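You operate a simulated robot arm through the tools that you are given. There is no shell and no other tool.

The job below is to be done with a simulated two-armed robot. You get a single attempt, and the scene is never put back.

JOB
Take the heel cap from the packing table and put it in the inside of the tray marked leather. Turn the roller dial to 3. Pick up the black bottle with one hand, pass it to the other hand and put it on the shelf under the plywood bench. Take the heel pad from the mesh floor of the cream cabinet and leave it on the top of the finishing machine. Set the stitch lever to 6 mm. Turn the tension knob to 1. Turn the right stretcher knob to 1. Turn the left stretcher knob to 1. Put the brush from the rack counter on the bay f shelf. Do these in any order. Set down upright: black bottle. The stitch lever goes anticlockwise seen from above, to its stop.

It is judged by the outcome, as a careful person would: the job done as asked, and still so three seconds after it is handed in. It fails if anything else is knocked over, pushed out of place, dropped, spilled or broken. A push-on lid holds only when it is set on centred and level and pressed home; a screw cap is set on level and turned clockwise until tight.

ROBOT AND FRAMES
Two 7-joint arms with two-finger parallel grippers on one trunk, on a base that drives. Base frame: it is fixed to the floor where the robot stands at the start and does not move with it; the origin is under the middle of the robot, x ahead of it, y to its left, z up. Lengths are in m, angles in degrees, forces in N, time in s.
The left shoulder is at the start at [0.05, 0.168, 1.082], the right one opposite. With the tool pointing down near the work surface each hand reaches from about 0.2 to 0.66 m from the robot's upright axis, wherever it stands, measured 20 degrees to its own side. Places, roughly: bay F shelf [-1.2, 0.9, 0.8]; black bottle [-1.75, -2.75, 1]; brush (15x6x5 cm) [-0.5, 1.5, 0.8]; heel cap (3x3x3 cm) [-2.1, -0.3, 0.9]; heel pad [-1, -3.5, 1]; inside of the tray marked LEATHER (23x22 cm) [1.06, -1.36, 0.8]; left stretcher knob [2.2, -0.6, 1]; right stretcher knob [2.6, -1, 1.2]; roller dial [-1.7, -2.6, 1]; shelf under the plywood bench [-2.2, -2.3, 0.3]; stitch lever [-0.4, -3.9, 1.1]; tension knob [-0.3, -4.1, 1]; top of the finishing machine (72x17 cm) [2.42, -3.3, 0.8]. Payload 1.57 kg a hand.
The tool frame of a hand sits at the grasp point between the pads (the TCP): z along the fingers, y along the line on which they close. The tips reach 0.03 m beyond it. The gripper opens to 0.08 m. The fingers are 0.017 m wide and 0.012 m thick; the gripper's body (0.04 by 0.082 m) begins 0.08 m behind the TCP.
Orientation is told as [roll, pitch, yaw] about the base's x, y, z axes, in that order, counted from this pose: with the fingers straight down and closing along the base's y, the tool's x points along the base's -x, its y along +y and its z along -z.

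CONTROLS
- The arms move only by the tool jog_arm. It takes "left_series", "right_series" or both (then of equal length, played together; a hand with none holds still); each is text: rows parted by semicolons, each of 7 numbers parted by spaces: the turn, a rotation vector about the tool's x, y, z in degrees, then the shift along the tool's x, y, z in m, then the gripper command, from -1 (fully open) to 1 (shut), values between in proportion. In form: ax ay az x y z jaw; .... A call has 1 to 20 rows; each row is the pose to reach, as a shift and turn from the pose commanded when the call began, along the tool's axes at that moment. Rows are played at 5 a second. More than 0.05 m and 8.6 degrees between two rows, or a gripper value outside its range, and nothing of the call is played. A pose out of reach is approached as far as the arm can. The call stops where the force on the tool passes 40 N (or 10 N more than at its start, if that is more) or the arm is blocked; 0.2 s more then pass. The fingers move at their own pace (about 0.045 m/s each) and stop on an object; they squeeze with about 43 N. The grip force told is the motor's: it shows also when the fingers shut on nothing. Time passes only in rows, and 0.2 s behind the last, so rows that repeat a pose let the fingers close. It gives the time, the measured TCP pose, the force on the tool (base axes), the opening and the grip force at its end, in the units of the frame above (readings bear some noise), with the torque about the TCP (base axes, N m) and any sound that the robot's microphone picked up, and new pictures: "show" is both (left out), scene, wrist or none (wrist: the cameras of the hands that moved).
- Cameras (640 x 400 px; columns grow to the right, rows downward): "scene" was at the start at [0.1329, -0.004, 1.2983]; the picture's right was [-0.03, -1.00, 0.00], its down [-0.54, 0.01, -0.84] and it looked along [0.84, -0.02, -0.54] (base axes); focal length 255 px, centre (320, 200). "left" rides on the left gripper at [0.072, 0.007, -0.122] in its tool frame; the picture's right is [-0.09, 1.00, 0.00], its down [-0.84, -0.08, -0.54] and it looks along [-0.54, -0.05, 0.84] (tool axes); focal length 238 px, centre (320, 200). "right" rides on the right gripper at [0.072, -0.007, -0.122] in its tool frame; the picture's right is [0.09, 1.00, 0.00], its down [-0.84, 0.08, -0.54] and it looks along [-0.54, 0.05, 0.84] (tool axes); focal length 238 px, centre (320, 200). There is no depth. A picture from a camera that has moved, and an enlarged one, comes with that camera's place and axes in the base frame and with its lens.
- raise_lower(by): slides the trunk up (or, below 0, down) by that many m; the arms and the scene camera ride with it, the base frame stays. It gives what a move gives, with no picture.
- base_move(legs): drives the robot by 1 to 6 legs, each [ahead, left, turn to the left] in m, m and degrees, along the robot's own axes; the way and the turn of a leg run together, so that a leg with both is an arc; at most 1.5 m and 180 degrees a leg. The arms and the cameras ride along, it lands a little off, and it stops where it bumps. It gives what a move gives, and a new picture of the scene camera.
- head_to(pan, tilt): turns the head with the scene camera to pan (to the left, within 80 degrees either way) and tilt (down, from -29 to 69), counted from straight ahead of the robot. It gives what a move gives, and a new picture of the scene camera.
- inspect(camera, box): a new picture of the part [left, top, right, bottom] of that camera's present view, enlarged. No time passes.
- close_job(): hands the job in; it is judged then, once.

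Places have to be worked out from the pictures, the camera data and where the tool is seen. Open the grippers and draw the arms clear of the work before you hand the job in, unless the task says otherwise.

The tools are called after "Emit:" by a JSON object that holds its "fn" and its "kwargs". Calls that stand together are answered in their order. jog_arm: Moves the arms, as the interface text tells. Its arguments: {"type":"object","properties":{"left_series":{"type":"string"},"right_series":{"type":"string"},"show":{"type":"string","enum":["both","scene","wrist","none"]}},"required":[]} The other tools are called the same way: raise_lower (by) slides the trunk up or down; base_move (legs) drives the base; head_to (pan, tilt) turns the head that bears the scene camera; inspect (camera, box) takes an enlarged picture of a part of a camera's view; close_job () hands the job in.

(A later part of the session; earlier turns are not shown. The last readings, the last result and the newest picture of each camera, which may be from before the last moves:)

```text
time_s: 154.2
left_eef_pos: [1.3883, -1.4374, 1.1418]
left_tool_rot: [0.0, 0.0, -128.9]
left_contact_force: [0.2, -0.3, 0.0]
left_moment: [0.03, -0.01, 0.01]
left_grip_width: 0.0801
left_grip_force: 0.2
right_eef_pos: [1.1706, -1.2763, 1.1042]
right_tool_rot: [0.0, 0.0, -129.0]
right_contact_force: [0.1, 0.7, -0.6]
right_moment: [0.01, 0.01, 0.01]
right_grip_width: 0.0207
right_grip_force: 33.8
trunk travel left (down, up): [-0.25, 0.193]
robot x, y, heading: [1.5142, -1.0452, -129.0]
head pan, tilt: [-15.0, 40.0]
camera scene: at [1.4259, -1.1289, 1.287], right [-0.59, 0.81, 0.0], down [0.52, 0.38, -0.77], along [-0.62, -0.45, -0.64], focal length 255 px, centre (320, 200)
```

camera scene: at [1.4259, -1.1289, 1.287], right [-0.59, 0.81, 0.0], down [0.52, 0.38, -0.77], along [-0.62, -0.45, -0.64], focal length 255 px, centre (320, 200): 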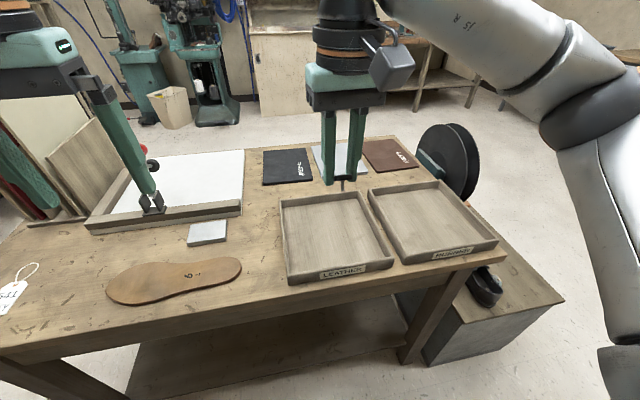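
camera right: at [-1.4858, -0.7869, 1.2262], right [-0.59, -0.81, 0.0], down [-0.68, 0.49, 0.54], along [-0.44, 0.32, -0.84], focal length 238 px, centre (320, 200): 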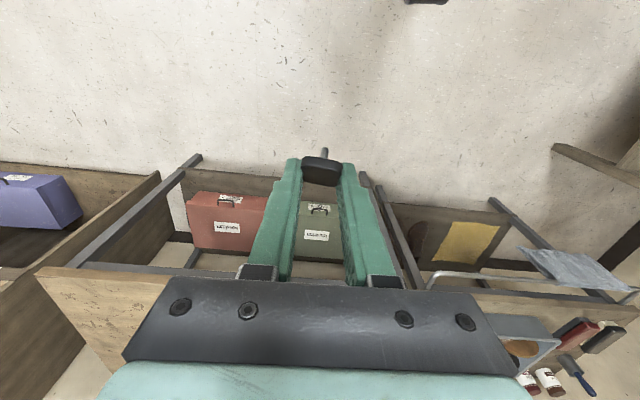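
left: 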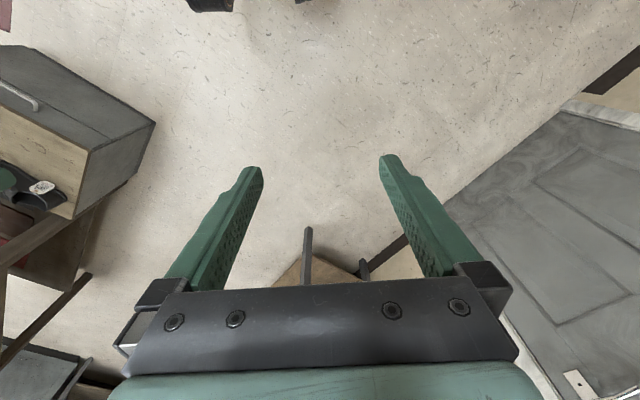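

The tray lies 0.55 ahead, 0.16 right. I tilt the hand 40° again (so the cap stays upright) and go above the tray.

Emit:
{"fn": "jog_arm", "kwargs": {"right_series": "0 -6.7 0 -0.021 -0.0065 0.033 1;0 -13.4 0 -0.042 -0.013 0.066 1;0 -20 0 -0.063 -0.02 0.1 1;0 -26.7 0 -0.084 -0.027 0.133 1;0 -33.4 0 -0.105 -0.034 0.167 1;0 -40 0 -0.125 -0.04 0.195 1;0 -40 0 -0.125 -0.04 0.195 1"}}

```text
time_s: 155.8
left_eef_pos: [1.3891, -1.4369, 1.1418]
left_tool_rot: [-0.1, 0.1, -128.9]
left_contact_force: [0.9, 0.9, -0.4]
left_moment: [-0.01, 0.02, -0.03]
left_grip_width: 0.0802
left_grip_force: 0.0
right_eef_pos: [1.0652, -1.3469, 0.9089]
right_tool_rot: [0.1, -40.2, -128.9]
right_contact_force: [-1.0, 0.3, 0.4]
right_moment: [0.03, 0.02, 0.02]
right_grip_width: 0.0209
right_grip_force: 34.2
trunk travel left (down, up): [-0.25, 0.193]
robot x, y, heading: [1.519, -1.0489, -129.1]
head pan, tilt: [-15.0, 40.0]
camera scene: at [1.4259, -1.1288, 1.287], right [-0.59, 0.81, 0.0], down [0.52, 0.38, -0.77], along [-0.62, -0.45, -0.64], focal length 255 px, centre (320, 200)
camera right: at [1.1418, -1.2376, 0.9557], right [0.82, -0.57, -0.06], down [-0.12, -0.27, 0.95], along [-0.56, -0.77, -0.3], focal length 238 px, centre (320, 200)
```

scene: 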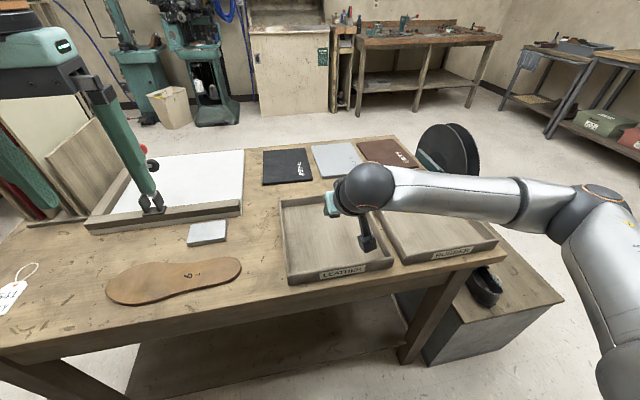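
right: 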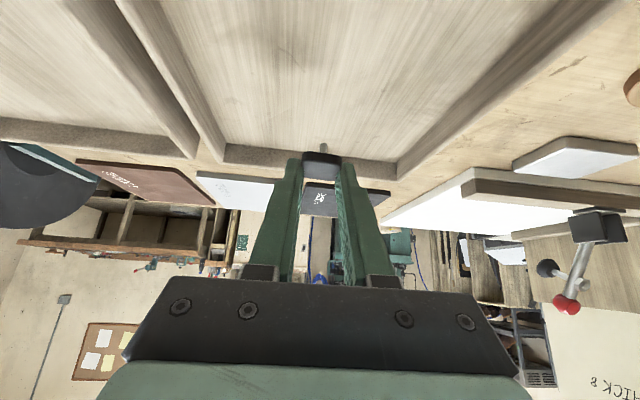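

Cap is over the tray's middle. Descend straight down in steps.

Emit:
{"fn": "jog_arm", "kwargs": {"right_series": "0 0 0 0.019 0 0.023 1;0 0 0 0.032 0 0.038 1;0 0 0 0.038 0 0.046 1;0 0 0 0.042 0 0.051 1"}}

```text
time_s: 156.8
left_eef_pos: [1.3896, -1.4371, 1.1421]
left_tool_rot: [0.0, -0.1, -129.0]
left_contact_force: [-0.8, -0.4, -0.7]
left_moment: [0.0, 0.03, 0.02]
left_grip_width: 0.0799
left_grip_force: 0.1
right_eef_pos: [1.0638, -1.349, 0.8443]
right_tool_rot: [0.1, -40.3, -129.1]
right_contact_force: [0.3, 1.4, 4.8]
right_moment: [0.06, -0.01, 0.0]
right_grip_width: 0.0204
right_grip_force: 34.3
trunk travel left (down, up): [-0.25, 0.193]
robot x, y, heading: [1.5138, -1.0417, -129.1]
head pan, tilt: [-15.0, 40.0]
camera scene: at [1.4263, -1.1284, 1.2872], right [-0.59, 0.81, 0.0], down [0.52, 0.38, -0.77], along [-0.62, -0.45, -0.64], focal length 255 px, centre (320, 200)
camera right: at [1.141, -1.2402, 0.8914], right [0.82, -0.57, -0.06], down [-0.12, -0.27, 0.95], along [-0.56, -0.77, -0.29], focal length 238 px, centre (320, 200)
```

scene: 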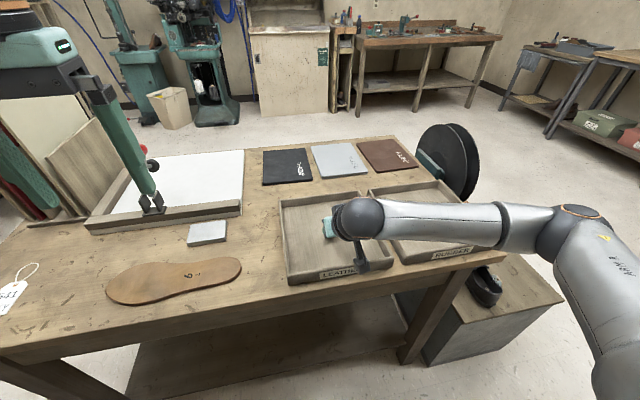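
right: 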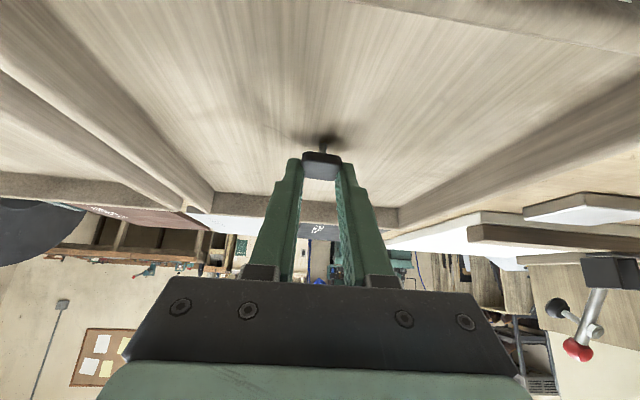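

Contact (4.8 N): the cap stands on the tray floor. Open and draw back.

Emit:
{"fn": "jog_arm", "kwargs": {"right_series": "0 0 0 0 0 0 0.5;0 0 0 0 0 0 0;0 0 0 0 0 0 -0.5;0 0 0 0 0 0 -0.5;0 0 0 0 0 -0.03 -0.5;0 0 0 -0.02 0 -0.06 -0.5;0 0 0 -0.05 0 -0.095 -0.5;0 0 0 -0.08 0 -0.13 -0.5"}}

```text
time_s: 158.7
left_eef_pos: [1.3879, -1.4368, 1.1407]
left_tool_rot: [-0.2, 0.0, -128.9]
left_contact_force: [-0.5, 0.2, 0.3]
left_moment: [-0.01, 0.02, -0.01]
left_grip_width: 0.08
left_grip_force: 0.0
right_eef_pos: [1.0754, -1.3312, 0.9925]
right_tool_rot: [0.0, -40.0, -129.0]
right_contact_force: [-0.3, 0.6, 0.1]
right_moment: [0.03, -0.02, -0.01]
right_grip_width: 0.0599
right_grip_force: 0.0
trunk travel left (down, up): [-0.25, 0.193]
robot x, y, heading: [1.5189, -1.0459, -128.8]
head pan, tilt: [-15.0, 40.0]
camera scene: at [1.4261, -1.1288, 1.287], right [-0.59, 0.81, 0.0], down [0.52, 0.38, -0.77], along [-0.62, -0.45, -0.64], focal length 255 px, centre (320, 200)
camera right: at [1.1527, -1.2226, 1.0403], right [0.82, -0.57, -0.06], down [-0.12, -0.28, 0.95], along [-0.56, -0.77, -0.3], focal length 238 px, centre (320, 200)
```

scene: 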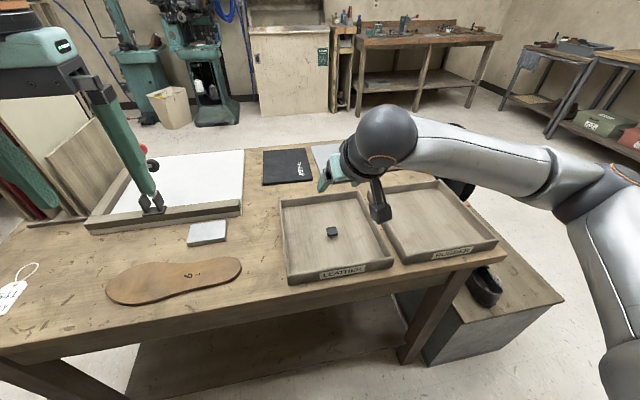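
right: 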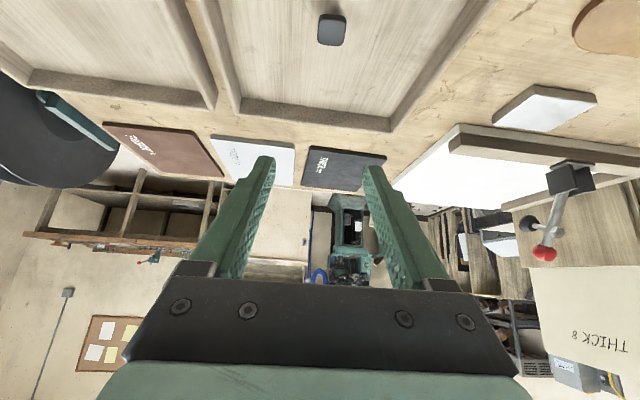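

The cap stands in the LEATHER tray. I restore the arm, back off slightly and turn round to the bench with the stretchers.

Emit:
{"fn": "jog_arm", "kwargs": {"right_series": "0 6.7 0 0.0 0.0 -0.025 -1;0 13.4 0 0.001 0 -0.05 -1;0 20 0 0.001 0 -0.076 -1;0 26.7 0 0.002 0 -0.102 -1;0 33.4 0 0.003 0 -0.127 -1;0 40 0 0.003 0 -0.152 -1", "show": "none"}}

Emit:
{"fn": "base_move", "kwargs": {"legs": [[-0.15, 0, 0], [0, 0, 178]]}}

Emit:
{"fn": "head_to", "kwargs": {"pan": 0, "tilt": 20}}

Emit:
{"fn": "head_to", "kwargs": {"pan": -40, "tilt": 20}}

```text
time_s: 160.1
left_eef_pos: [1.3897, -1.4365, 1.1406]
left_tool_rot: [0.0, 0.0, -128.9]
left_contact_force: [0.0, 0.0, -0.6]
left_moment: [0.01, 0.0, 0.02]
left_grip_width: 0.0801
left_grip_force: 0.1
right_eef_pos: [1.1405, -1.2523, 1.1083]
right_tool_rot: [0.0, 0.1, -129.0]
right_contact_force: [0.5, 1.1, 0.5]
right_moment: [0.02, 0.0, -0.04]
right_grip_width: 0.08
right_grip_force: 0.2
trunk travel left (down, up): [-0.25, 0.193]
robot x, y, heading: [1.5173, -1.0466, -129.2]
head pan, tilt: [-15.0, 40.0]
```

```text
time_s: 169.0
left_eef_pos: [1.6957, -0.5266, 1.1412]
left_tool_rot: [-0.1, 0.0, 57.1]
left_contact_force: [-0.6, 0.6, 0.0]
left_moment: [-0.03, 0.0, 0.01]
left_grip_width: 0.0802
left_grip_force: 0.0
right_eef_pos: [1.9636, -0.6851, 1.1072]
right_tool_rot: [0.0, 0.0, 57.0]
right_contact_force: [-0.2, -0.7, 0.3]
right_moment: [-0.03, -0.01, -0.02]
right_grip_width: 0.0802
right_grip_force: 0.0
trunk travel left (down, up): [-0.25, 0.193]
robot x, y, heading: [1.612, -0.9301, 56.8]
head pan, tilt: [-15.0, 40.0]
camera scene: at [1.6989, -0.84, 1.287], right [0.67, -0.74, 0.0], down [-0.48, -0.43, -0.77], along [0.57, 0.51, -0.64], focal length 255 px, centre (320, 200)
```

scene: 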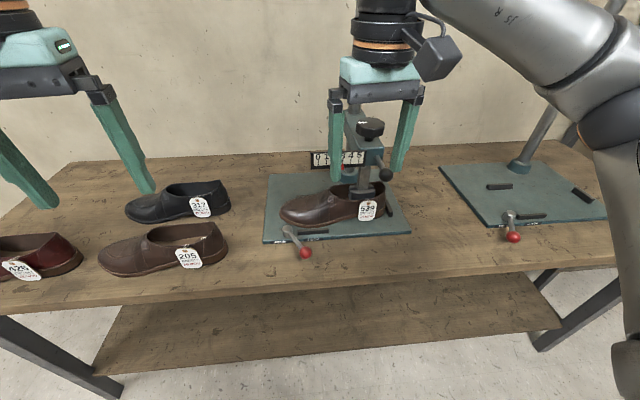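

```text
time_s: 169.8
left_eef_pos: [1.6956, -0.5268, 1.1411]
left_tool_rot: [-0.1, 0.0, 57.1]
left_contact_force: [0.3, -0.3, -0.6]
left_moment: [0.01, -0.01, 0.0]
left_grip_width: 0.0802
left_grip_force: 0.1
right_eef_pos: [1.9637, -0.6853, 1.1076]
right_tool_rot: [0.0, 0.0, 57.1]
right_contact_force: [0.6, -0.8, -0.6]
right_moment: [-0.04, -0.01, 0.05]
right_grip_width: 0.0799
right_grip_force: 0.0
trunk travel left (down, up): [-0.25, 0.193]
robot x, y, heading: [1.6087, -0.9259, 56.8]
head pan, tilt: [0.0, 20.0]
camera scene: at [1.6865, -0.8188, 1.3184], right [0.84, -0.54, 0.0], down [-0.19, -0.29, -0.94], along [0.51, 0.79, -0.34], focal length 255 px, centre (320, 200)
```

scene: 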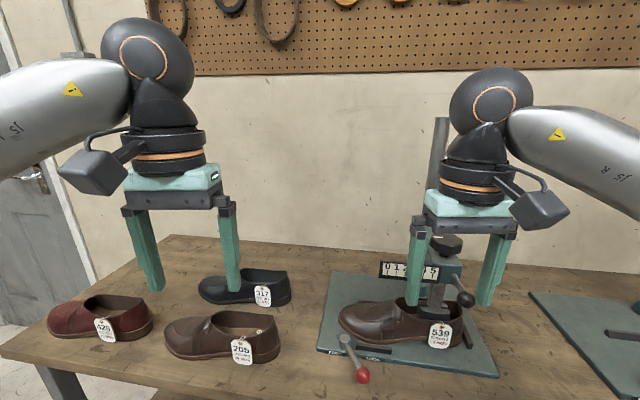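

```text
time_s: 170.9
left_eef_pos: [1.6963, -0.527, 1.1409]
left_tool_rot: [-0.1, 0.0, 57.1]
left_contact_force: [1.1, 0.3, -0.4]
left_moment: [0.01, -0.01, 0.04]
left_grip_width: 0.0802
left_grip_force: 0.0
right_eef_pos: [1.9637, -0.6853, 1.1079]
right_tool_rot: [0.0, 0.1, 57.0]
right_contact_force: [1.1, 0.3, -0.7]
right_moment: [-0.01, 0.01, 0.0]
right_grip_width: 0.08
right_grip_force: 0.1
trunk travel left (down, up): [-0.25, 0.193]
robot x, y, heading: [1.6103, -0.9313, 57.0]
head pan, tilt: [-40.0, 20.0]
camera scene: at [1.7248, -0.8696, 1.3184], right [0.29, -0.96, 0.0], down [-0.33, -0.1, -0.94], along [0.9, 0.28, -0.34], focal length 255 px, centre (320, 200)
```

scene: 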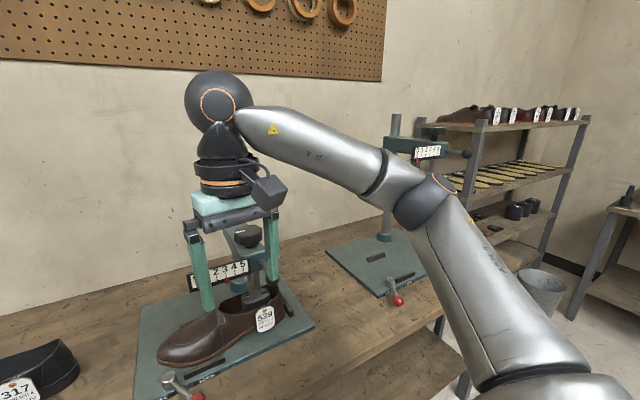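

Both stretchers are visible. I enlarge their heads to see the knobs and scales.

Emit:
{"fn": "inspect", "kwargs": {"camera": "scene", "box": [180, 210, 320, 310]}}

Emit:
{"fn": "inspect", "kwargs": {"camera": "scene", "box": [370, 100, 490, 200]}}

Emit:
{"fn": "inspect", "kwargs": {"camera": "right", "box": [0, 0, 640, 400]}}

```text
4.00 times, centred on (250, 260) of scene
camera zoom: at [1.7248, -0.8696, 1.3184], right [0.29, -0.96, 0.0], down [-0.33, -0.1, -0.94], along [0.9, 0.28, -0.34], focal length 1021 px, centre (600, -40)
```

zoom: 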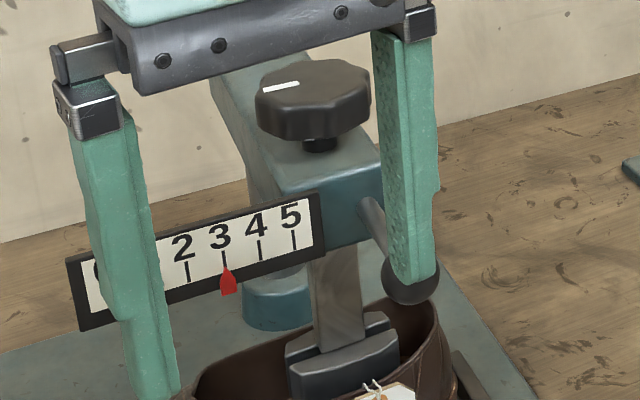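

```text
4.00 times, centred on (430, 150) of scene
camera zoom: at [1.7248, -0.8696, 1.3184], right [0.29, -0.96, 0.0], down [-0.33, -0.1, -0.94], along [0.9, 0.28, -0.34], focal length 1021 px, centre (-120, 400)
```

zoom: 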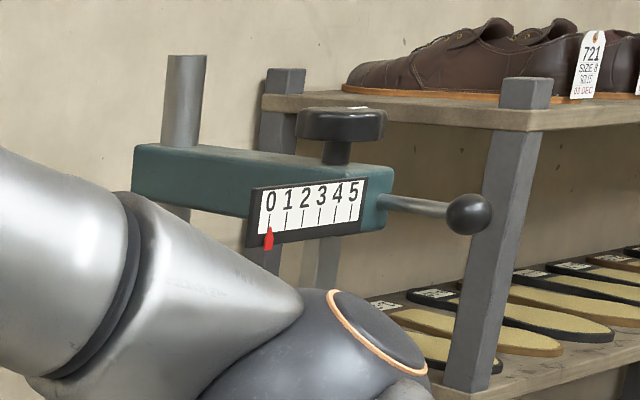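

```text
1.00 times, centred on (320, 200) of right (not enlarged: the box is as wide or as high as the picture)
camera zoom: at [1.9289, -0.748, 1.2301], right [-0.89, 0.46, 0.0], down [0.39, 0.74, 0.54], along [0.25, 0.48, -0.84], focal length 238 px, centre (320, 200)
```

zoom: 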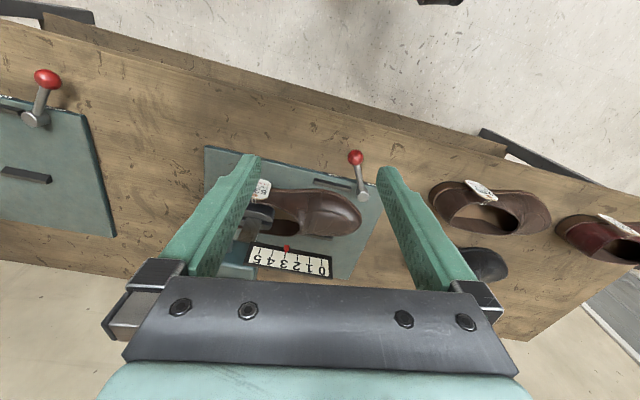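

Left knob is at about (2.175,-0.557,1.045), reading 3; the right reads 0. I move the right hand above the left knob.

Emit:
{"fn": "jog_arm", "kwargs": {"right_series": "0 0 0 0 0 -0.03 -1;0 0 0 -0.037 -0.018 -0.045 -1;0 0 0 -0.074 -0.036 -0.045 -1;0 0 0 -0.111 -0.054 -0.045 -1;0 0 0 -0.148 -0.072 -0.045 -1;0 0 0 -0.18 -0.09 -0.045 -1;0 0 0 -0.18 -0.09 -0.045 -1"}}

Emit:
{"fn": "head_to", "kwargs": {"pan": -25, "tilt": 20}}

```text
time_s: 172.5
left_eef_pos: [1.696, -0.5271, 1.1411]
left_tool_rot: [0.0, 0.0, 57.2]
left_contact_force: [-0.1, -0.2, 0.4]
left_moment: [0.03, -0.01, 0.0]
left_grip_width: 0.08
left_grip_force: 0.0
right_eef_pos: [2.1232, -0.5953, 1.1468]
right_tool_rot: [0.0, -0.1, 57.1]
right_contact_force: [-0.6, 0.8, -0.7]
right_moment: [-0.01, -0.03, 0.01]
right_grip_width: 0.0798
right_grip_force: 0.0
right hand out of reach, approached as far as the arm can: row 6, 7
trunk travel left (down, up): [-0.25, 0.193]
robot x, y, heading: [1.6106, -0.9271, 57.1]
head pan, tilt: [-40.0, 20.0]
camera scene: at [1.7246, -0.8693, 1.3184], right [0.29, -0.96, 0.0], down [-0.33, -0.1, -0.94], along [0.9, 0.28, -0.34], focal length 255 px, centre (320, 200)
camera right: at [2.0885, -0.6582, 1.2696], right [-0.89, 0.46, 0.0], down [0.39, 0.74, 0.54], along [0.25, 0.48, -0.84], focal length 238 px, centre (320, 200)
```

scene: 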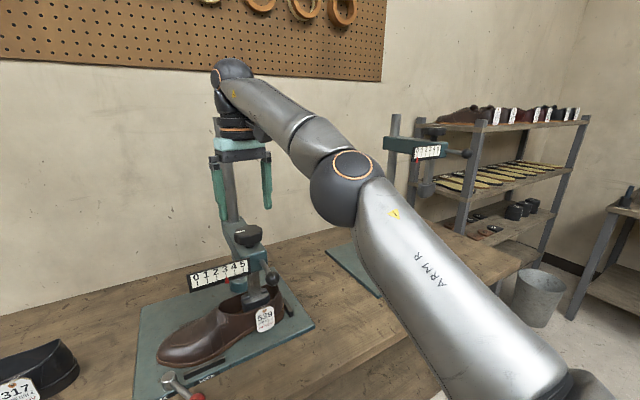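
right: 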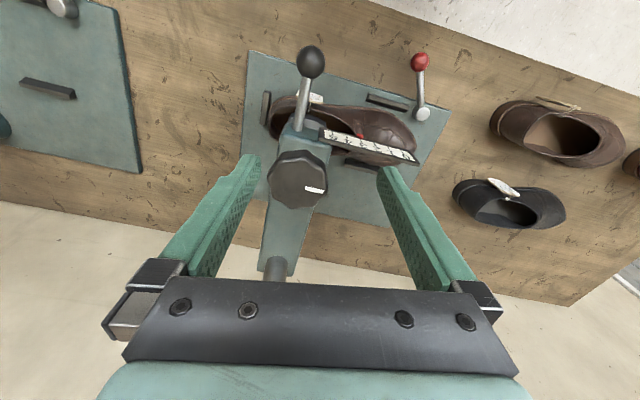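

```text
time_s: 173.3
left_eef_pos: [1.6955, -0.527, 1.1411]
left_tool_rot: [-0.1, 0.0, 57.1]
left_contact_force: [-0.4, 0.3, -0.1]
left_moment: [0.02, 0.02, -0.02]
left_grip_width: 0.0801
left_grip_force: 0.2
right_eef_pos: [2.1228, -0.5946, 1.1469]
right_tool_rot: [0.0, -0.1, 57.1]
right_contact_force: [0.1, -0.7, 0.2]
right_moment: [-0.01, 0.03, 0.0]
right_grip_width: 0.0802
right_grip_force: 0.1
trunk travel left (down, up): [-0.25, 0.193]
robot x, y, heading: [1.6076, -0.9289, 57.0]
head pan, tilt: [-25.0, 20.0]
camera scene: at [1.7147, -0.8475, 1.3184], right [0.53, -0.85, 0.0], down [-0.29, -0.18, -0.94], along [0.8, 0.5, -0.34], focal length 255 px, centre (320, 200)
```

scene: 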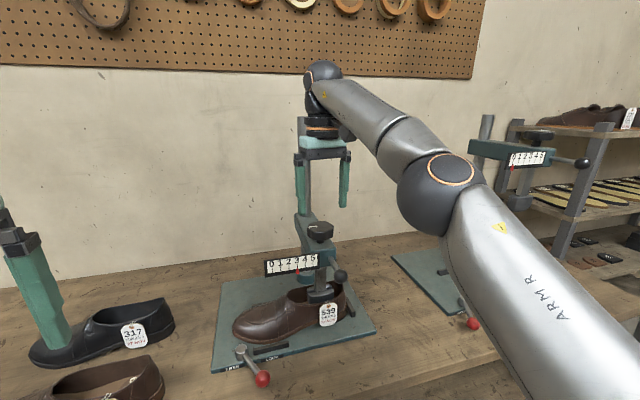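

The wrist view gives the knob at (2.163,-0.567), post 15 cm behind it. The reach is marginal, so I raise the trunk and shift the base right a little.

Emit:
{"fn": "raise_lower", "kwargs": {"by": 0.1}}

Emit:
{"fn": "base_move", "kwargs": {"legs": [[0.03, -0.12, 0]]}}

Emit:
{"fn": "jog_arm", "kwargs": {"right_series": "0 0 0 -0.003 0.025 0.02 -1;0 0 0 -0.006 0.05 0.04 -1;0 0 0 -0.01 0.075 0.06 -1;0 0 0 -0.014 0.1 0.08 -1;0 0 0 -0.014 0.1 0.1 -1;0 0 0 -0.014 0.1 0.1 -1"}}

```text
time_s: 174.6
left_eef_pos: [1.6959, -0.526, 1.2402]
left_tool_rot: [-0.1, 0.1, 57.1]
left_contact_force: [-0.3, 0.3, -0.4]
left_moment: [0.0, 0.0, 0.03]
left_grip_width: 0.0801
left_grip_force: 0.2
right_eef_pos: [2.123, -0.5947, 1.2486]
right_tool_rot: [0.0, -0.2, 57.0]
right_contact_force: [0.5, 0.9, 0.3]
right_moment: [0.0, 0.02, -0.02]
right_grip_width: 0.0799
right_grip_force: 0.0
trunk travel left (down, up): [-0.35, 0.093]
robot x, y, heading: [1.6084, -0.9287, 56.9]
head pan, tilt: [-25.0, 20.0]
```

```text
time_s: 176.3
left_eef_pos: [1.8175, -0.5692, 1.2422]
left_tool_rot: [-0.1, 0.0, 57.0]
left_contact_force: [0.3, 0.0, -0.9]
left_moment: [0.01, 0.03, 0.03]
left_grip_width: 0.0798
left_grip_force: 0.0
right_eef_pos: [2.2454, -0.6397, 1.2453]
right_tool_rot: [0.0, -0.1, 56.9]
right_contact_force: [0.4, -0.2, 0.3]
right_moment: [0.0, 0.02, 0.03]
right_grip_width: 0.0801
right_grip_force: 0.1
trunk travel left (down, up): [-0.35, 0.093]
robot x, y, heading: [1.736, -0.9719, 56.9]
head pan, tilt: [-25.0, 20.0]
camera scene: at [1.8364, -0.8907, 1.4184], right [0.53, -0.85, 0.0], down [-0.29, -0.18, -0.94], along [0.8, 0.5, -0.34], focal length 255 px, centre (320, 200)
```

scene: 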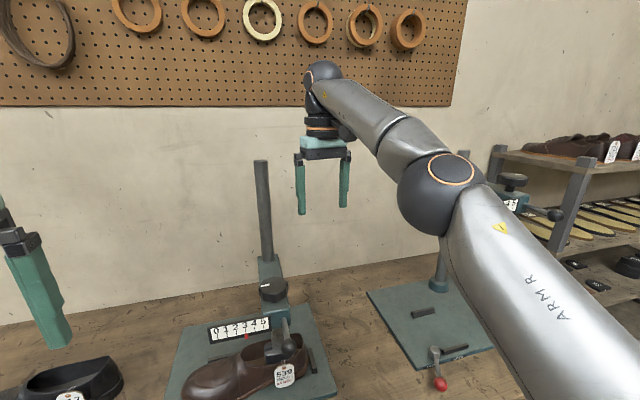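

```text
time_s: 177.7
left_eef_pos: [1.8171, -0.5708, 1.2406]
left_tool_rot: [-0.1, 0.0, 57.1]
left_contact_force: [-0.3, -0.1, 0.1]
left_moment: [0.0, 0.02, 0.01]
left_grip_width: 0.0803
left_grip_force: 0.0
right_eef_pos: [2.1691, -0.573, 1.1467]
right_tool_rot: [0.0, -0.2, 56.9]
right_contact_force: [0.3, 0.4, 0.7]
right_moment: [0.01, 0.01, 0.01]
right_grip_width: 0.08
right_grip_force: 0.1
trunk travel left (down, up): [-0.35, 0.093]
robot x, y, heading: [1.735, -0.9738, 57.2]
head pan, tilt: [-25.0, 20.0]
camera scene: at [1.8357, -0.8905, 1.4185], right [0.53, -0.85, 0.0], down [-0.29, -0.18, -0.94], along [0.8, 0.5, -0.34], focal length 255 px, centre (320, 200)
camera right: at [2.1338, -0.6356, 1.2699], right [-0.88, 0.47, 0.0], down [0.39, 0.74, 0.54], along [0.25, 0.48, -0.84], focal length 238 px, centre (320, 200)
```

scene: 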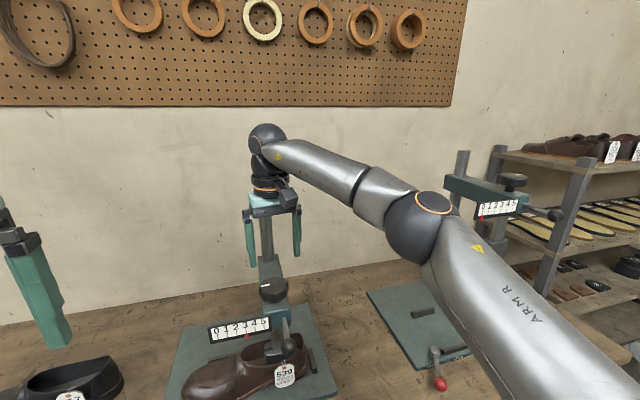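
right: 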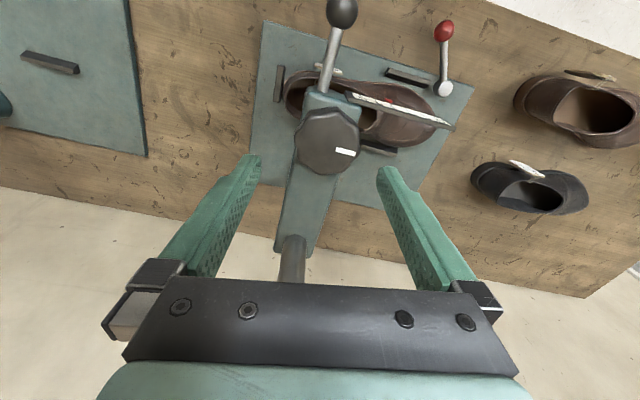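

Knob is 1 cm to the hand's left. I centre over it and descend to straddle it.

Emit:
{"fn": "jog_arm", "kwargs": {"right_series": "0 0 0 0 0.005 0.03 -1;0 0 0 0 0.01 0.06 -1;0 0 0 0 0.01 0.084 -1;0 0 0 0 0.01 0.084 -1"}}

```text
time_s: 178.7
left_eef_pos: [1.8171, -0.5697, 1.2402]
left_tool_rot: [-0.1, 0.0, 56.9]
left_contact_force: [0.5, -0.2, 0.3]
left_moment: [0.03, -0.03, 0.02]
left_grip_width: 0.0799
left_grip_force: 0.1
right_eef_pos: [2.161, -0.5669, 1.0624]
right_tool_rot: [0.0, -0.1, 56.8]
right_contact_force: [0.3, -0.5, 0.0]
right_moment: [-0.01, 0.0, 0.0]
right_grip_width: 0.0798
right_grip_force: 0.0
trunk travel left (down, up): [-0.35, 0.093]
robot x, y, heading: [1.7325, -0.9746, 56.8]
head pan, tilt: [-25.0, 20.0]
camera scene: at [1.8359, -0.8906, 1.4185], right [0.53, -0.85, 0.0], down [-0.29, -0.18, -0.94], along [0.8, 0.5, -0.34], focal length 255 px, centre (320, 200)
camera right: at [2.1261, -0.6309, 1.1847], right [-0.88, 0.47, 0.0], down [0.39, 0.74, 0.54], along [0.25, 0.48, -0.84], focal length 238 px, centre (320, 200)
```

scene: 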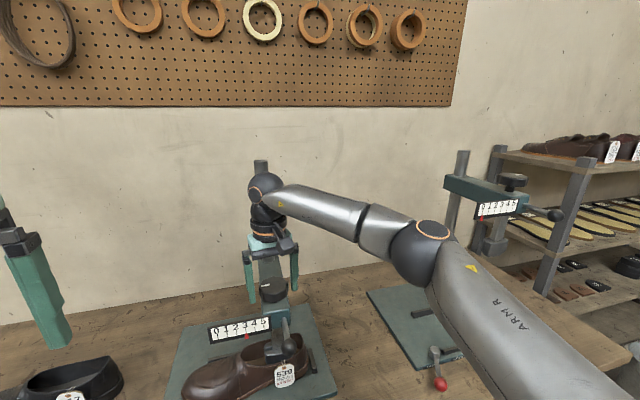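
right: 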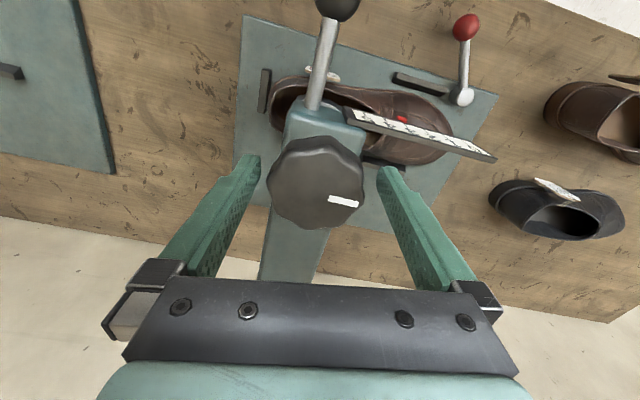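

The knob is centred between the fingers. Close on it.

Emit:
{"fn": "jog_arm", "kwargs": {"right_series": "0 0 0 0 0 0 0;0 0 0 0 0 0 0.5;0 0 0 0 0 0 1;0 0 0 0 0 0 1", "show": "wrist"}}

Emit:
{"fn": "inspect", "kwargs": {"camera": "scene", "box": [190, 260, 330, 350]}}

```text
time_s: 179.7
left_eef_pos: [1.8183, -0.571, 1.2403]
left_tool_rot: [0.1, 0.1, 57.0]
left_contact_force: [0.3, -0.7, -0.8]
left_moment: [0.0, -0.03, 0.03]
left_grip_width: 0.0798
left_grip_force: 0.0
right_eef_pos: [2.1617, -0.568, 1.0623]
right_tool_rot: [0.0, -0.1, 56.9]
right_contact_force: [4.5, -3.4, -1.2]
right_moment: [-0.18, -0.09, -0.01]
right_grip_width: 0.0607
right_grip_force: 38.9
trunk travel left (down, up): [-0.35, 0.093]
robot x, y, heading: [1.7315, -0.9745, 56.9]
head pan, tilt: [-25.0, 20.0]
camera right: at [2.1274, -0.6315, 1.1848], right [-0.88, 0.47, 0.0], down [0.39, 0.74, 0.54], along [0.25, 0.48, -0.84], focal length 238 px, centre (320, 200)
```

right: 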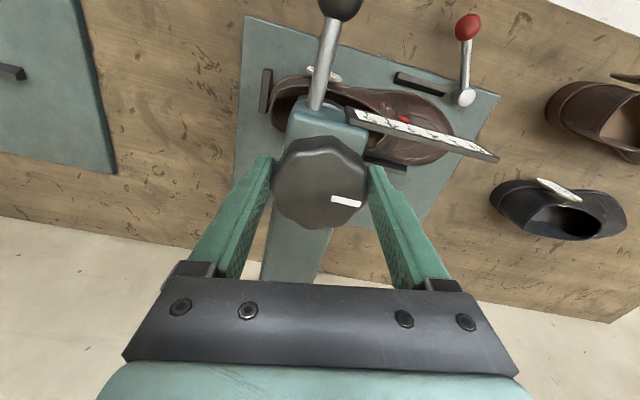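

```text
4.44 times, centred on (260, 305) of scene
camera zoom: at [1.8368, -0.891, 1.4184], right [0.53, -0.85, 0.0], down [-0.29, -0.18, -0.94], along [0.8, 0.5, -0.34], focal length 1134 px, centre (587, -267)
```

zoom: 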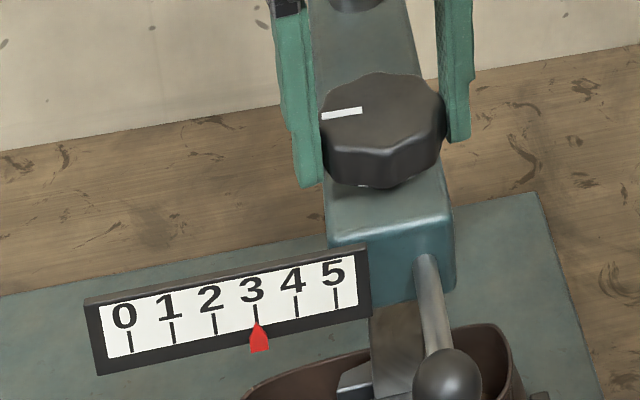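

Grip is firm. I test a small clockwise turn (16°) and watch the pointer.

Emit:
{"fn": "jog_arm", "kwargs": {"right_series": "0 0 8 0 0 0 1;0 0 16 0 0 0 1;0 0 16 0 0 0 1", "show": "none"}}

Emit:
{"fn": "inspect", "kwargs": {"camera": "scene", "box": [190, 260, 330, 350]}}

```text
time_s: 180.5
left_eef_pos: [1.8175, -0.5687, 1.241]
left_tool_rot: [-0.2, 0.0, 57.1]
left_contact_force: [0.6, -0.8, 0.4]
left_moment: [-0.02, 0.0, 0.0]
left_grip_width: 0.08
left_grip_force: 0.0
right_eef_pos: [2.1614, -0.5684, 1.0629]
right_tool_rot: [-0.1, 0.0, 40.8]
right_contact_force: [0.4, -0.1, -10.0]
right_moment: [0.28, -1.05, 0.0]
right_grip_width: 0.0608
right_grip_force: 44.7
trunk travel left (down, up): [-0.35, 0.093]
robot x, y, heading: [1.7329, -0.9706, 57.0]
head pan, tilt: [-25.0, 20.0]
```

```text
4.44 times, centred on (260, 305) of scene
camera zoom: at [1.8367, -0.8899, 1.4182], right [0.53, -0.85, 0.0], down [-0.29, -0.18, -0.94], along [0.8, 0.5, -0.34], focal length 1134 px, centre (587, -267)
```

zoom: 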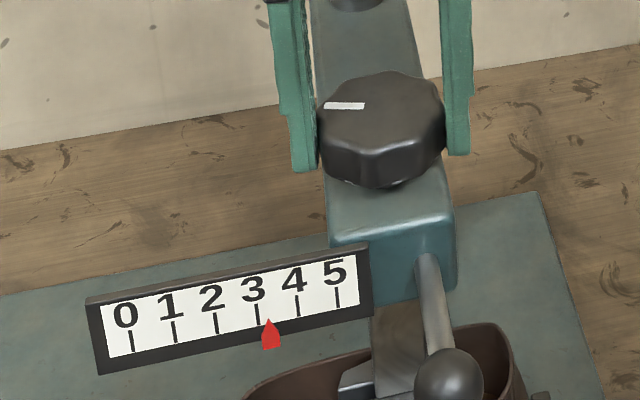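

Clockwise raises the reading (~60° per unit). I turn anticlockwise 72° first and check.

Emit:
{"fn": "jog_arm", "kwargs": {"right_series": "0 0 -8 0 0 0 1;0 0 -16 0 0 0 1;0 0 -24 0 0 0 1;0 0 -32 0 0 0 1;0 0 -40 0 0 0 1;0 0 -48 0 0 0 1;0 0 -56 0 0 0 1;0 0 -64 0 0 0 1;0 0 -72 0 0 0 1;0 0 -72 0 0 0 1", "show": "scene"}}

Emit:
{"fn": "inspect", "kwargs": {"camera": "scene", "box": [190, 260, 330, 350]}}

```text
time_s: 182.7
left_eef_pos: [1.8176, -0.5701, 1.2419]
left_tool_rot: [-0.2, -0.1, 57.0]
left_contact_force: [0.1, 0.2, 0.3]
left_moment: [-0.01, -0.03, -0.02]
left_grip_width: 0.0801
left_grip_force: 0.0
right_eef_pos: [2.1638, -0.5719, 1.0651]
right_tool_rot: [0.0, -2.2, 86.8]
right_contact_force: [9.2, 5.2, -9.6]
right_moment: [1.23, 0.21, -0.12]
right_grip_width: 0.061
right_grip_force: 45.1
right hand out of reach, approached as far as the arm can: row 6, 7, 8, 9, 10
trunk travel left (down, up): [-0.35, 0.093]
robot x, y, heading: [1.7308, -0.9725, 57.2]
head pan, tilt: [-25.0, 20.0]
stopped in row 10 (right hand): the force on the tool passed its limit at 81 N (the readings are from after the stop); the commanded pose is now the measured one
camera scene: at [1.8365, -0.8896, 1.4183], right [0.53, -0.85, 0.0], down [-0.29, -0.18, -0.94], along [0.8, 0.5, -0.34], focal length 255 px, centre (320, 200)
```

scene: 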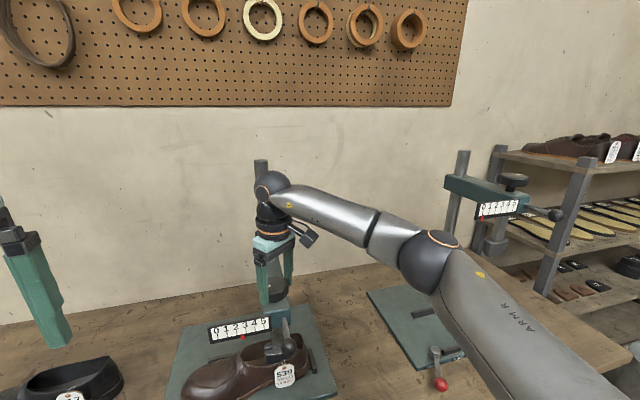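

```text
4.44 times, centred on (260, 305) of scene
camera zoom: at [1.8365, -0.8896, 1.4183], right [0.53, -0.85, 0.0], down [-0.29, -0.18, -0.94], along [0.8, 0.5, -0.34], focal length 1134 px, centre (587, -267)
```

zoom: 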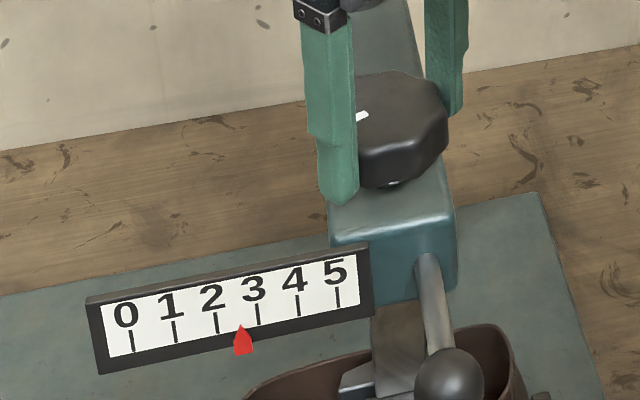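

The right wrist's limit is ~30° anticlockwise. I release, reset the tilt, rotate the open hand back clockwise and take a new hold.

Emit:
{"fn": "jog_arm", "kwargs": {"right_series": "0 0 0 0 0 0 0;0 0 0 0 0 0 -1;0 0 0 0 0 0 -1;0 2.2 0 -0.004 0.002 0.002 -1;0 2.2 0 -0.004 0.002 0.002 -1", "show": "wrist"}}

Emit:
{"fn": "jog_arm", "kwargs": {"right_series": "0 0 8 0 0 0 -1;0 0 16 0 0 0 -1;0 0 24 0 0 0 -1;0 0 32 0 0 0 -1;0 0 40 0 0 0 -1;0 0 48 0 0 0 -1;0 0 56 0 0 0 -1;0 0 64 0 0 0 -1;0 0 72 0 0 0 -1;0 0 80 0 0 0 -1;0 0 88 0 0 0 -1;0 0 88 0 0 0 -1"}}

```text
time_s: 183.9
left_eef_pos: [1.8175, -0.5694, 1.2415]
left_tool_rot: [0.0, -0.2, 57.0]
left_contact_force: [0.6, -0.1, 0.4]
left_moment: [-0.02, 0.01, 0.01]
left_grip_width: 0.0801
left_grip_force: 0.0
right_eef_pos: [2.1618, -0.5732, 1.0681]
right_tool_rot: [0.2, -2.1, 87.1]
right_contact_force: [-0.2, -0.4, 0.5]
right_moment: [0.02, 0.01, 0.02]
right_grip_width: 0.0801
right_grip_force: 0.1
right hand out of reach, approached as far as the arm can: row 4, 5
trunk travel left (down, up): [-0.35, 0.093]
robot x, y, heading: [1.7281, -0.9717, 57.1]
head pan, tilt: [-25.0, 20.0]
camera right: at [2.1642, -0.6496, 1.1878], right [-1.0, -0.04, 0.0], down [-0.03, 0.82, 0.57], along [-0.02, 0.57, -0.82], focal length 238 px, centre (320, 200)
```

right: 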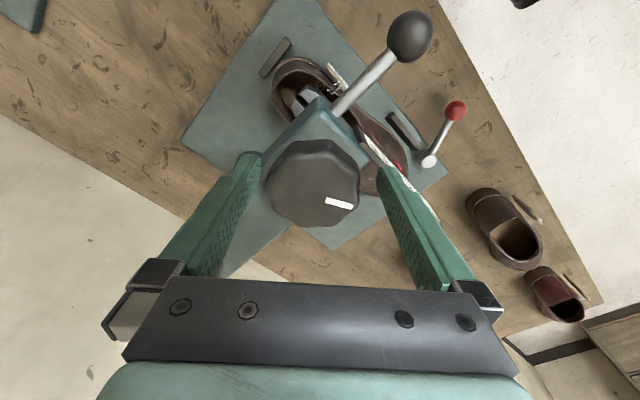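

```text
time_s: 186.5
left_eef_pos: [1.8174, -0.5696, 1.2411]
left_tool_rot: [-0.1, -0.1, 57.0]
left_contact_force: [-0.8, 0.2, 0.3]
left_moment: [0.01, 0.0, 0.03]
left_grip_width: 0.0799
left_grip_force: 0.1
right_eef_pos: [2.1629, -0.5727, 1.068]
right_tool_rot: [0.0, 0.1, -1.1]
right_contact_force: [-1.1, 6.5, 1.7]
right_moment: [0.18, 0.07, 0.06]
right_grip_width: 0.0802
right_grip_force: 0.0
trunk travel left (down, up): [-0.35, 0.093]
robot x, y, heading: [1.7343, -0.9731, 57.0]
head pan, tilt: [-25.0, 20.0]
camera scene: at [1.8359, -0.8897, 1.4184], right [0.53, -0.85, 0.0], down [-0.29, -0.18, -0.94], along [0.8, 0.5, -0.34], focal length 255 px, centre (320, 200)
camera right: at [2.0904, -0.5774, 1.1911], right [-0.07, 1.0, 0.0], down [0.84, 0.06, 0.54], along [0.54, 0.04, -0.84], focal length 238 px, centre (320, 200)
```

scene: 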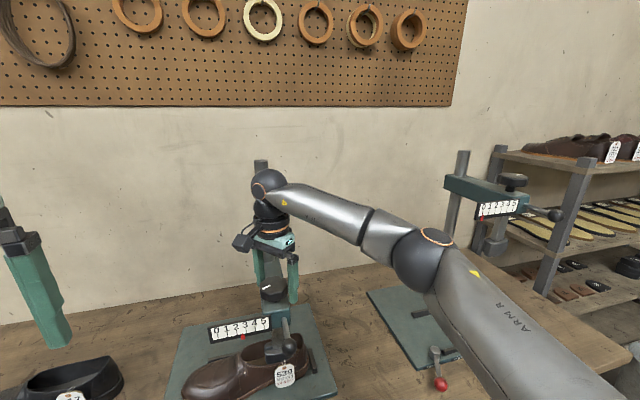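
right: 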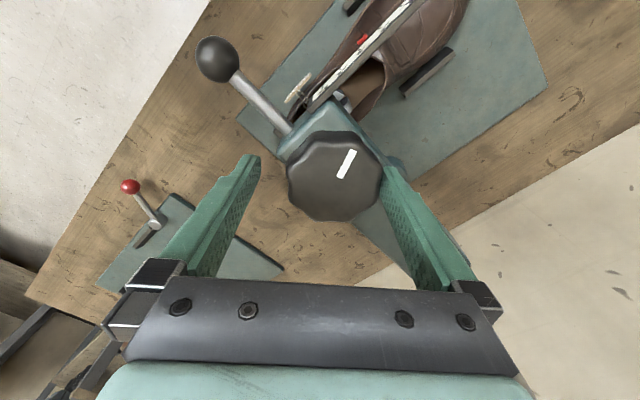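

Rotated; the knob is slightly toward the left finger. I recentre 5 mm, close, and turn anticlockwise 72°.

Emit:
{"fn": "jog_arm", "kwargs": {"right_series": "0 0 0 0.001 0.005 0.004 -1;0 0 0 0.001 0.005 0.004 0;0 0 0 0.001 0.005 0.004 1;0 0 0 0.001 0.005 0.004 1;0 0 0 0.001 0.005 0.004 1", "show": "none"}}

Emit:
{"fn": "inspect", "kwargs": {"camera": "scene", "box": [190, 260, 330, 350]}}

Emit:
{"fn": "jog_arm", "kwargs": {"right_series": "0 0 -8 0 0 0 1;0 0 -16 0 0 0 1;0 0 -24 0 0 0 1;0 0 -32 0 0 0 1;0 0 -40 0 0 0 1;0 0 -48 0 0 0 1;0 0 -56 0 0 0 1;0 0 -64 0 0 0 1;0 0 -72 0 0 0 1;0 0 -72 0 0 0 1", "show": "none"}}

Emit:
{"fn": "inspect", "kwargs": {"camera": "scene", "box": [190, 260, 330, 350]}}

```text
time_s: 187.7
left_eef_pos: [1.8192, -0.5667, 1.2394]
left_tool_rot: [-0.2, 0.1, 57.1]
left_contact_force: [0.6, -0.8, -0.6]
left_moment: [-0.01, -0.03, 0.0]
left_grip_width: 0.0796
left_grip_force: 0.0
right_eef_pos: [2.1631, -0.5645, 1.0633]
right_tool_rot: [0.4, 0.2, -0.8]
right_contact_force: [4.1, 28.2, 1.9]
right_moment: [-0.2, -0.49, 0.12]
right_grip_width: 0.0612
right_grip_force: 35.2
trunk travel left (down, up): [-0.35, 0.093]
robot x, y, heading: [1.7315, -0.9728, 57.0]
head pan, tilt: [-25.0, 20.0]
```

```text
4.44 times, centred on (260, 305) of scene
camera zoom: at [1.8365, -0.8866, 1.4182], right [0.53, -0.85, 0.0], down [-0.29, -0.18, -0.94], along [0.8, 0.5, -0.34], focal length 1134 px, centre (587, -267)
```

zoom: 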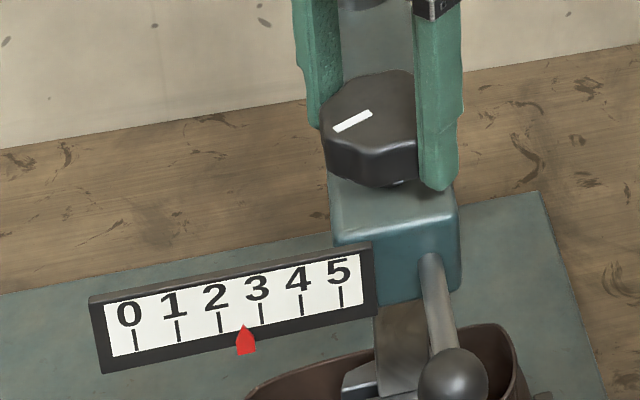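

```text
time_s: 189.9
left_eef_pos: [1.8176, -0.5701, 1.2414]
left_tool_rot: [-0.2, -0.1, 57.0]
left_contact_force: [-0.1, 0.3, 0.6]
left_moment: [0.02, 0.02, -0.02]
left_grip_width: 0.08
left_grip_force: 0.1
right_eef_pos: [2.165, -0.5701, 1.0643]
right_tool_rot: [0.1, 0.2, 71.1]
right_contact_force: [9.7, 7.4, 0.7]
right_moment: [1.08, -0.85, -0.05]
right_grip_width: 0.0615
right_grip_force: 45.3
trunk travel left (down, up): [-0.35, 0.093]
robot x, y, heading: [1.7321, -0.9687, 57.0]
head pan, tilt: [-25.0, 20.0]
```

```text
4.44 times, centred on (260, 305) of scene
camera zoom: at [1.8373, -0.8899, 1.4182], right [0.53, -0.85, 0.0], down [-0.29, -0.18, -0.94], along [0.8, 0.5, -0.34], focal length 1134 px, centre (587, -267)
```

zoom: 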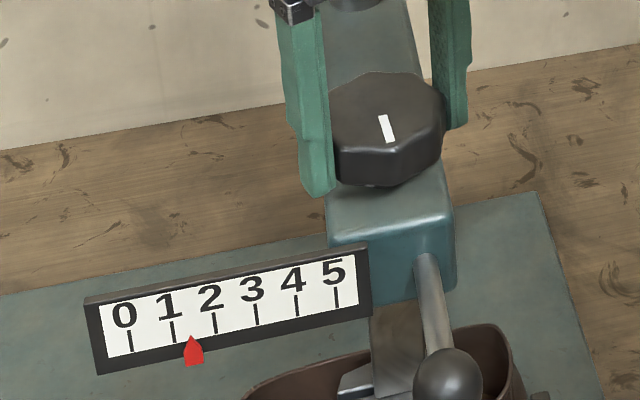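

Reading ≈1.4; about 23° more anticlockwise needed. Re-grip 48° back clockwise.

Emit:
{"fn": "jog_arm", "kwargs": {"right_series": "0 0 0 0 0 0 0;0 0 0 0 0 0 -1;0 0 0 0 0 0 -1;0 0 8 0 0.003 0 -1;0 0 16 0 0.003 0 -1;0 0 24 0 0.003 0 -1;0 0 32 0 0.003 0 -1;0 0 40 0 0.003 0 -1;0 0 48 0 0.003 0 -1;0 0 48 0 0.003 0 -1", "show": "wrist"}}

Emit:
{"fn": "inspect", "kwargs": {"camera": "scene", "box": [190, 260, 330, 350]}}

```text
time_s: 192.1
left_eef_pos: [1.8164, -0.5705, 1.2415]
left_tool_rot: [-0.1, -0.1, 56.9]
left_contact_force: [-0.2, 0.2, 1.6]
left_moment: [0.01, 0.04, 0.01]
left_grip_width: 0.0801
left_grip_force: 0.1
right_eef_pos: [2.1582, -0.5683, 1.0633]
right_tool_rot: [0.0, 0.3, 23.0]
right_contact_force: [0.1, -0.1, 0.3]
right_moment: [-0.01, 0.0, -0.03]
right_grip_width: 0.08
right_grip_force: 0.2
trunk travel left (down, up): [-0.35, 0.093]
robot x, y, heading: [1.7278, -0.9706, 57.0]
head pan, tilt: [-25.0, 20.0]
camera right: at [2.0948, -0.6021, 1.1865], right [-0.47, 0.88, 0.0], down [0.74, 0.4, 0.54], along [0.47, 0.26, -0.84], focal length 238 px, centre (320, 200)
```

right: 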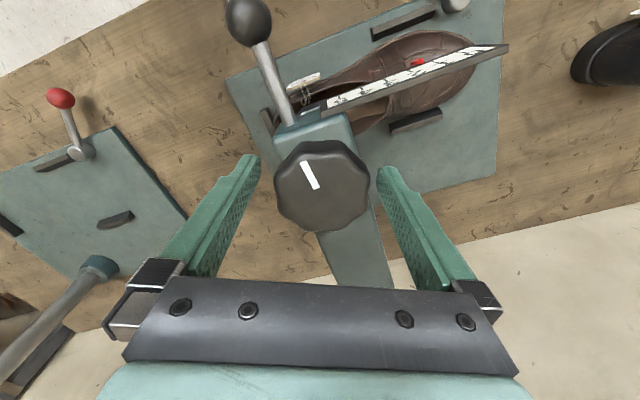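

```text
4.44 times, centred on (260, 305) of scene
camera zoom: at [1.8361, -0.8906, 1.4184], right [0.53, -0.85, 0.0], down [-0.29, -0.18, -0.94], along [0.8, 0.5, -0.34], focal length 1134 px, centre (587, -267)
```

zoom: 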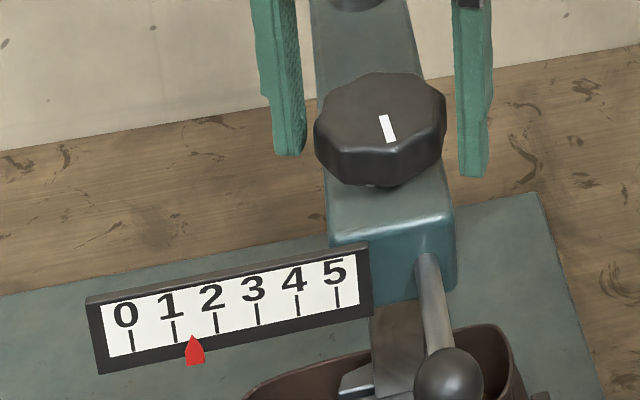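

Centred. Close and turn 24° anticlockwise, then read the scale.

Emit:
{"fn": "jog_arm", "kwargs": {"right_series": "0 0 0 0 0 0 0;0 0 0 0 0 0 1;0 0 0 0 0 0 1;0 0 0 0 0 0 1;0 0 -8 0 0 0 1;0 0 -16 0 0 0 1;0 0 -24 0 0 0 1;0 0 -24 0 0 0 1", "show": "none"}}

Emit:
{"fn": "inspect", "kwargs": {"camera": "scene", "box": [200, 305, 280, 350]}}

```text
time_s: 193.9
left_eef_pos: [1.8178, -0.5697, 1.2418]
left_tool_rot: [-0.1, -0.1, 57.0]
left_contact_force: [-0.6, -0.3, 0.1]
left_moment: [-0.04, 0.01, 0.0]
left_grip_width: 0.0799
left_grip_force: 0.1
right_eef_pos: [2.1591, -0.5696, 1.0633]
right_tool_rot: [0.0, 0.3, 47.1]
right_contact_force: [1.3, -4.8, -1.6]
right_moment: [0.05, 0.11, -0.03]
right_grip_width: 0.0609
right_grip_force: 44.8
trunk travel left (down, up): [-0.35, 0.093]
robot x, y, heading: [1.7321, -0.9702, 56.8]
head pan, tilt: [-25.0, 20.0]
```

```text
8.00 times, centred on (240, 328) of scene
camera zoom: at [1.8365, -0.8913, 1.4184], right [0.53, -0.85, 0.0], down [-0.29, -0.18, -0.94], along [0.8, 0.5, -0.34], focal length 2042 px, centre (960, -820)
```

zoom: 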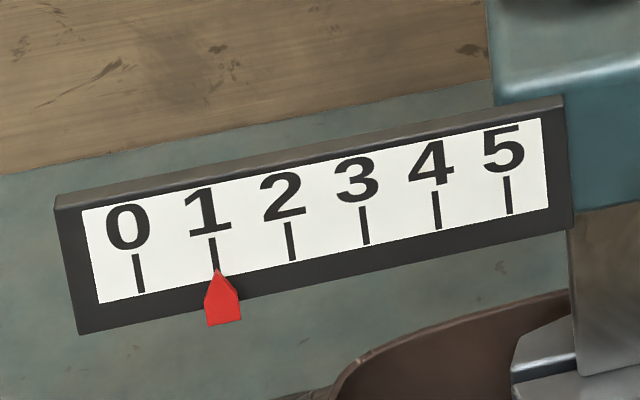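

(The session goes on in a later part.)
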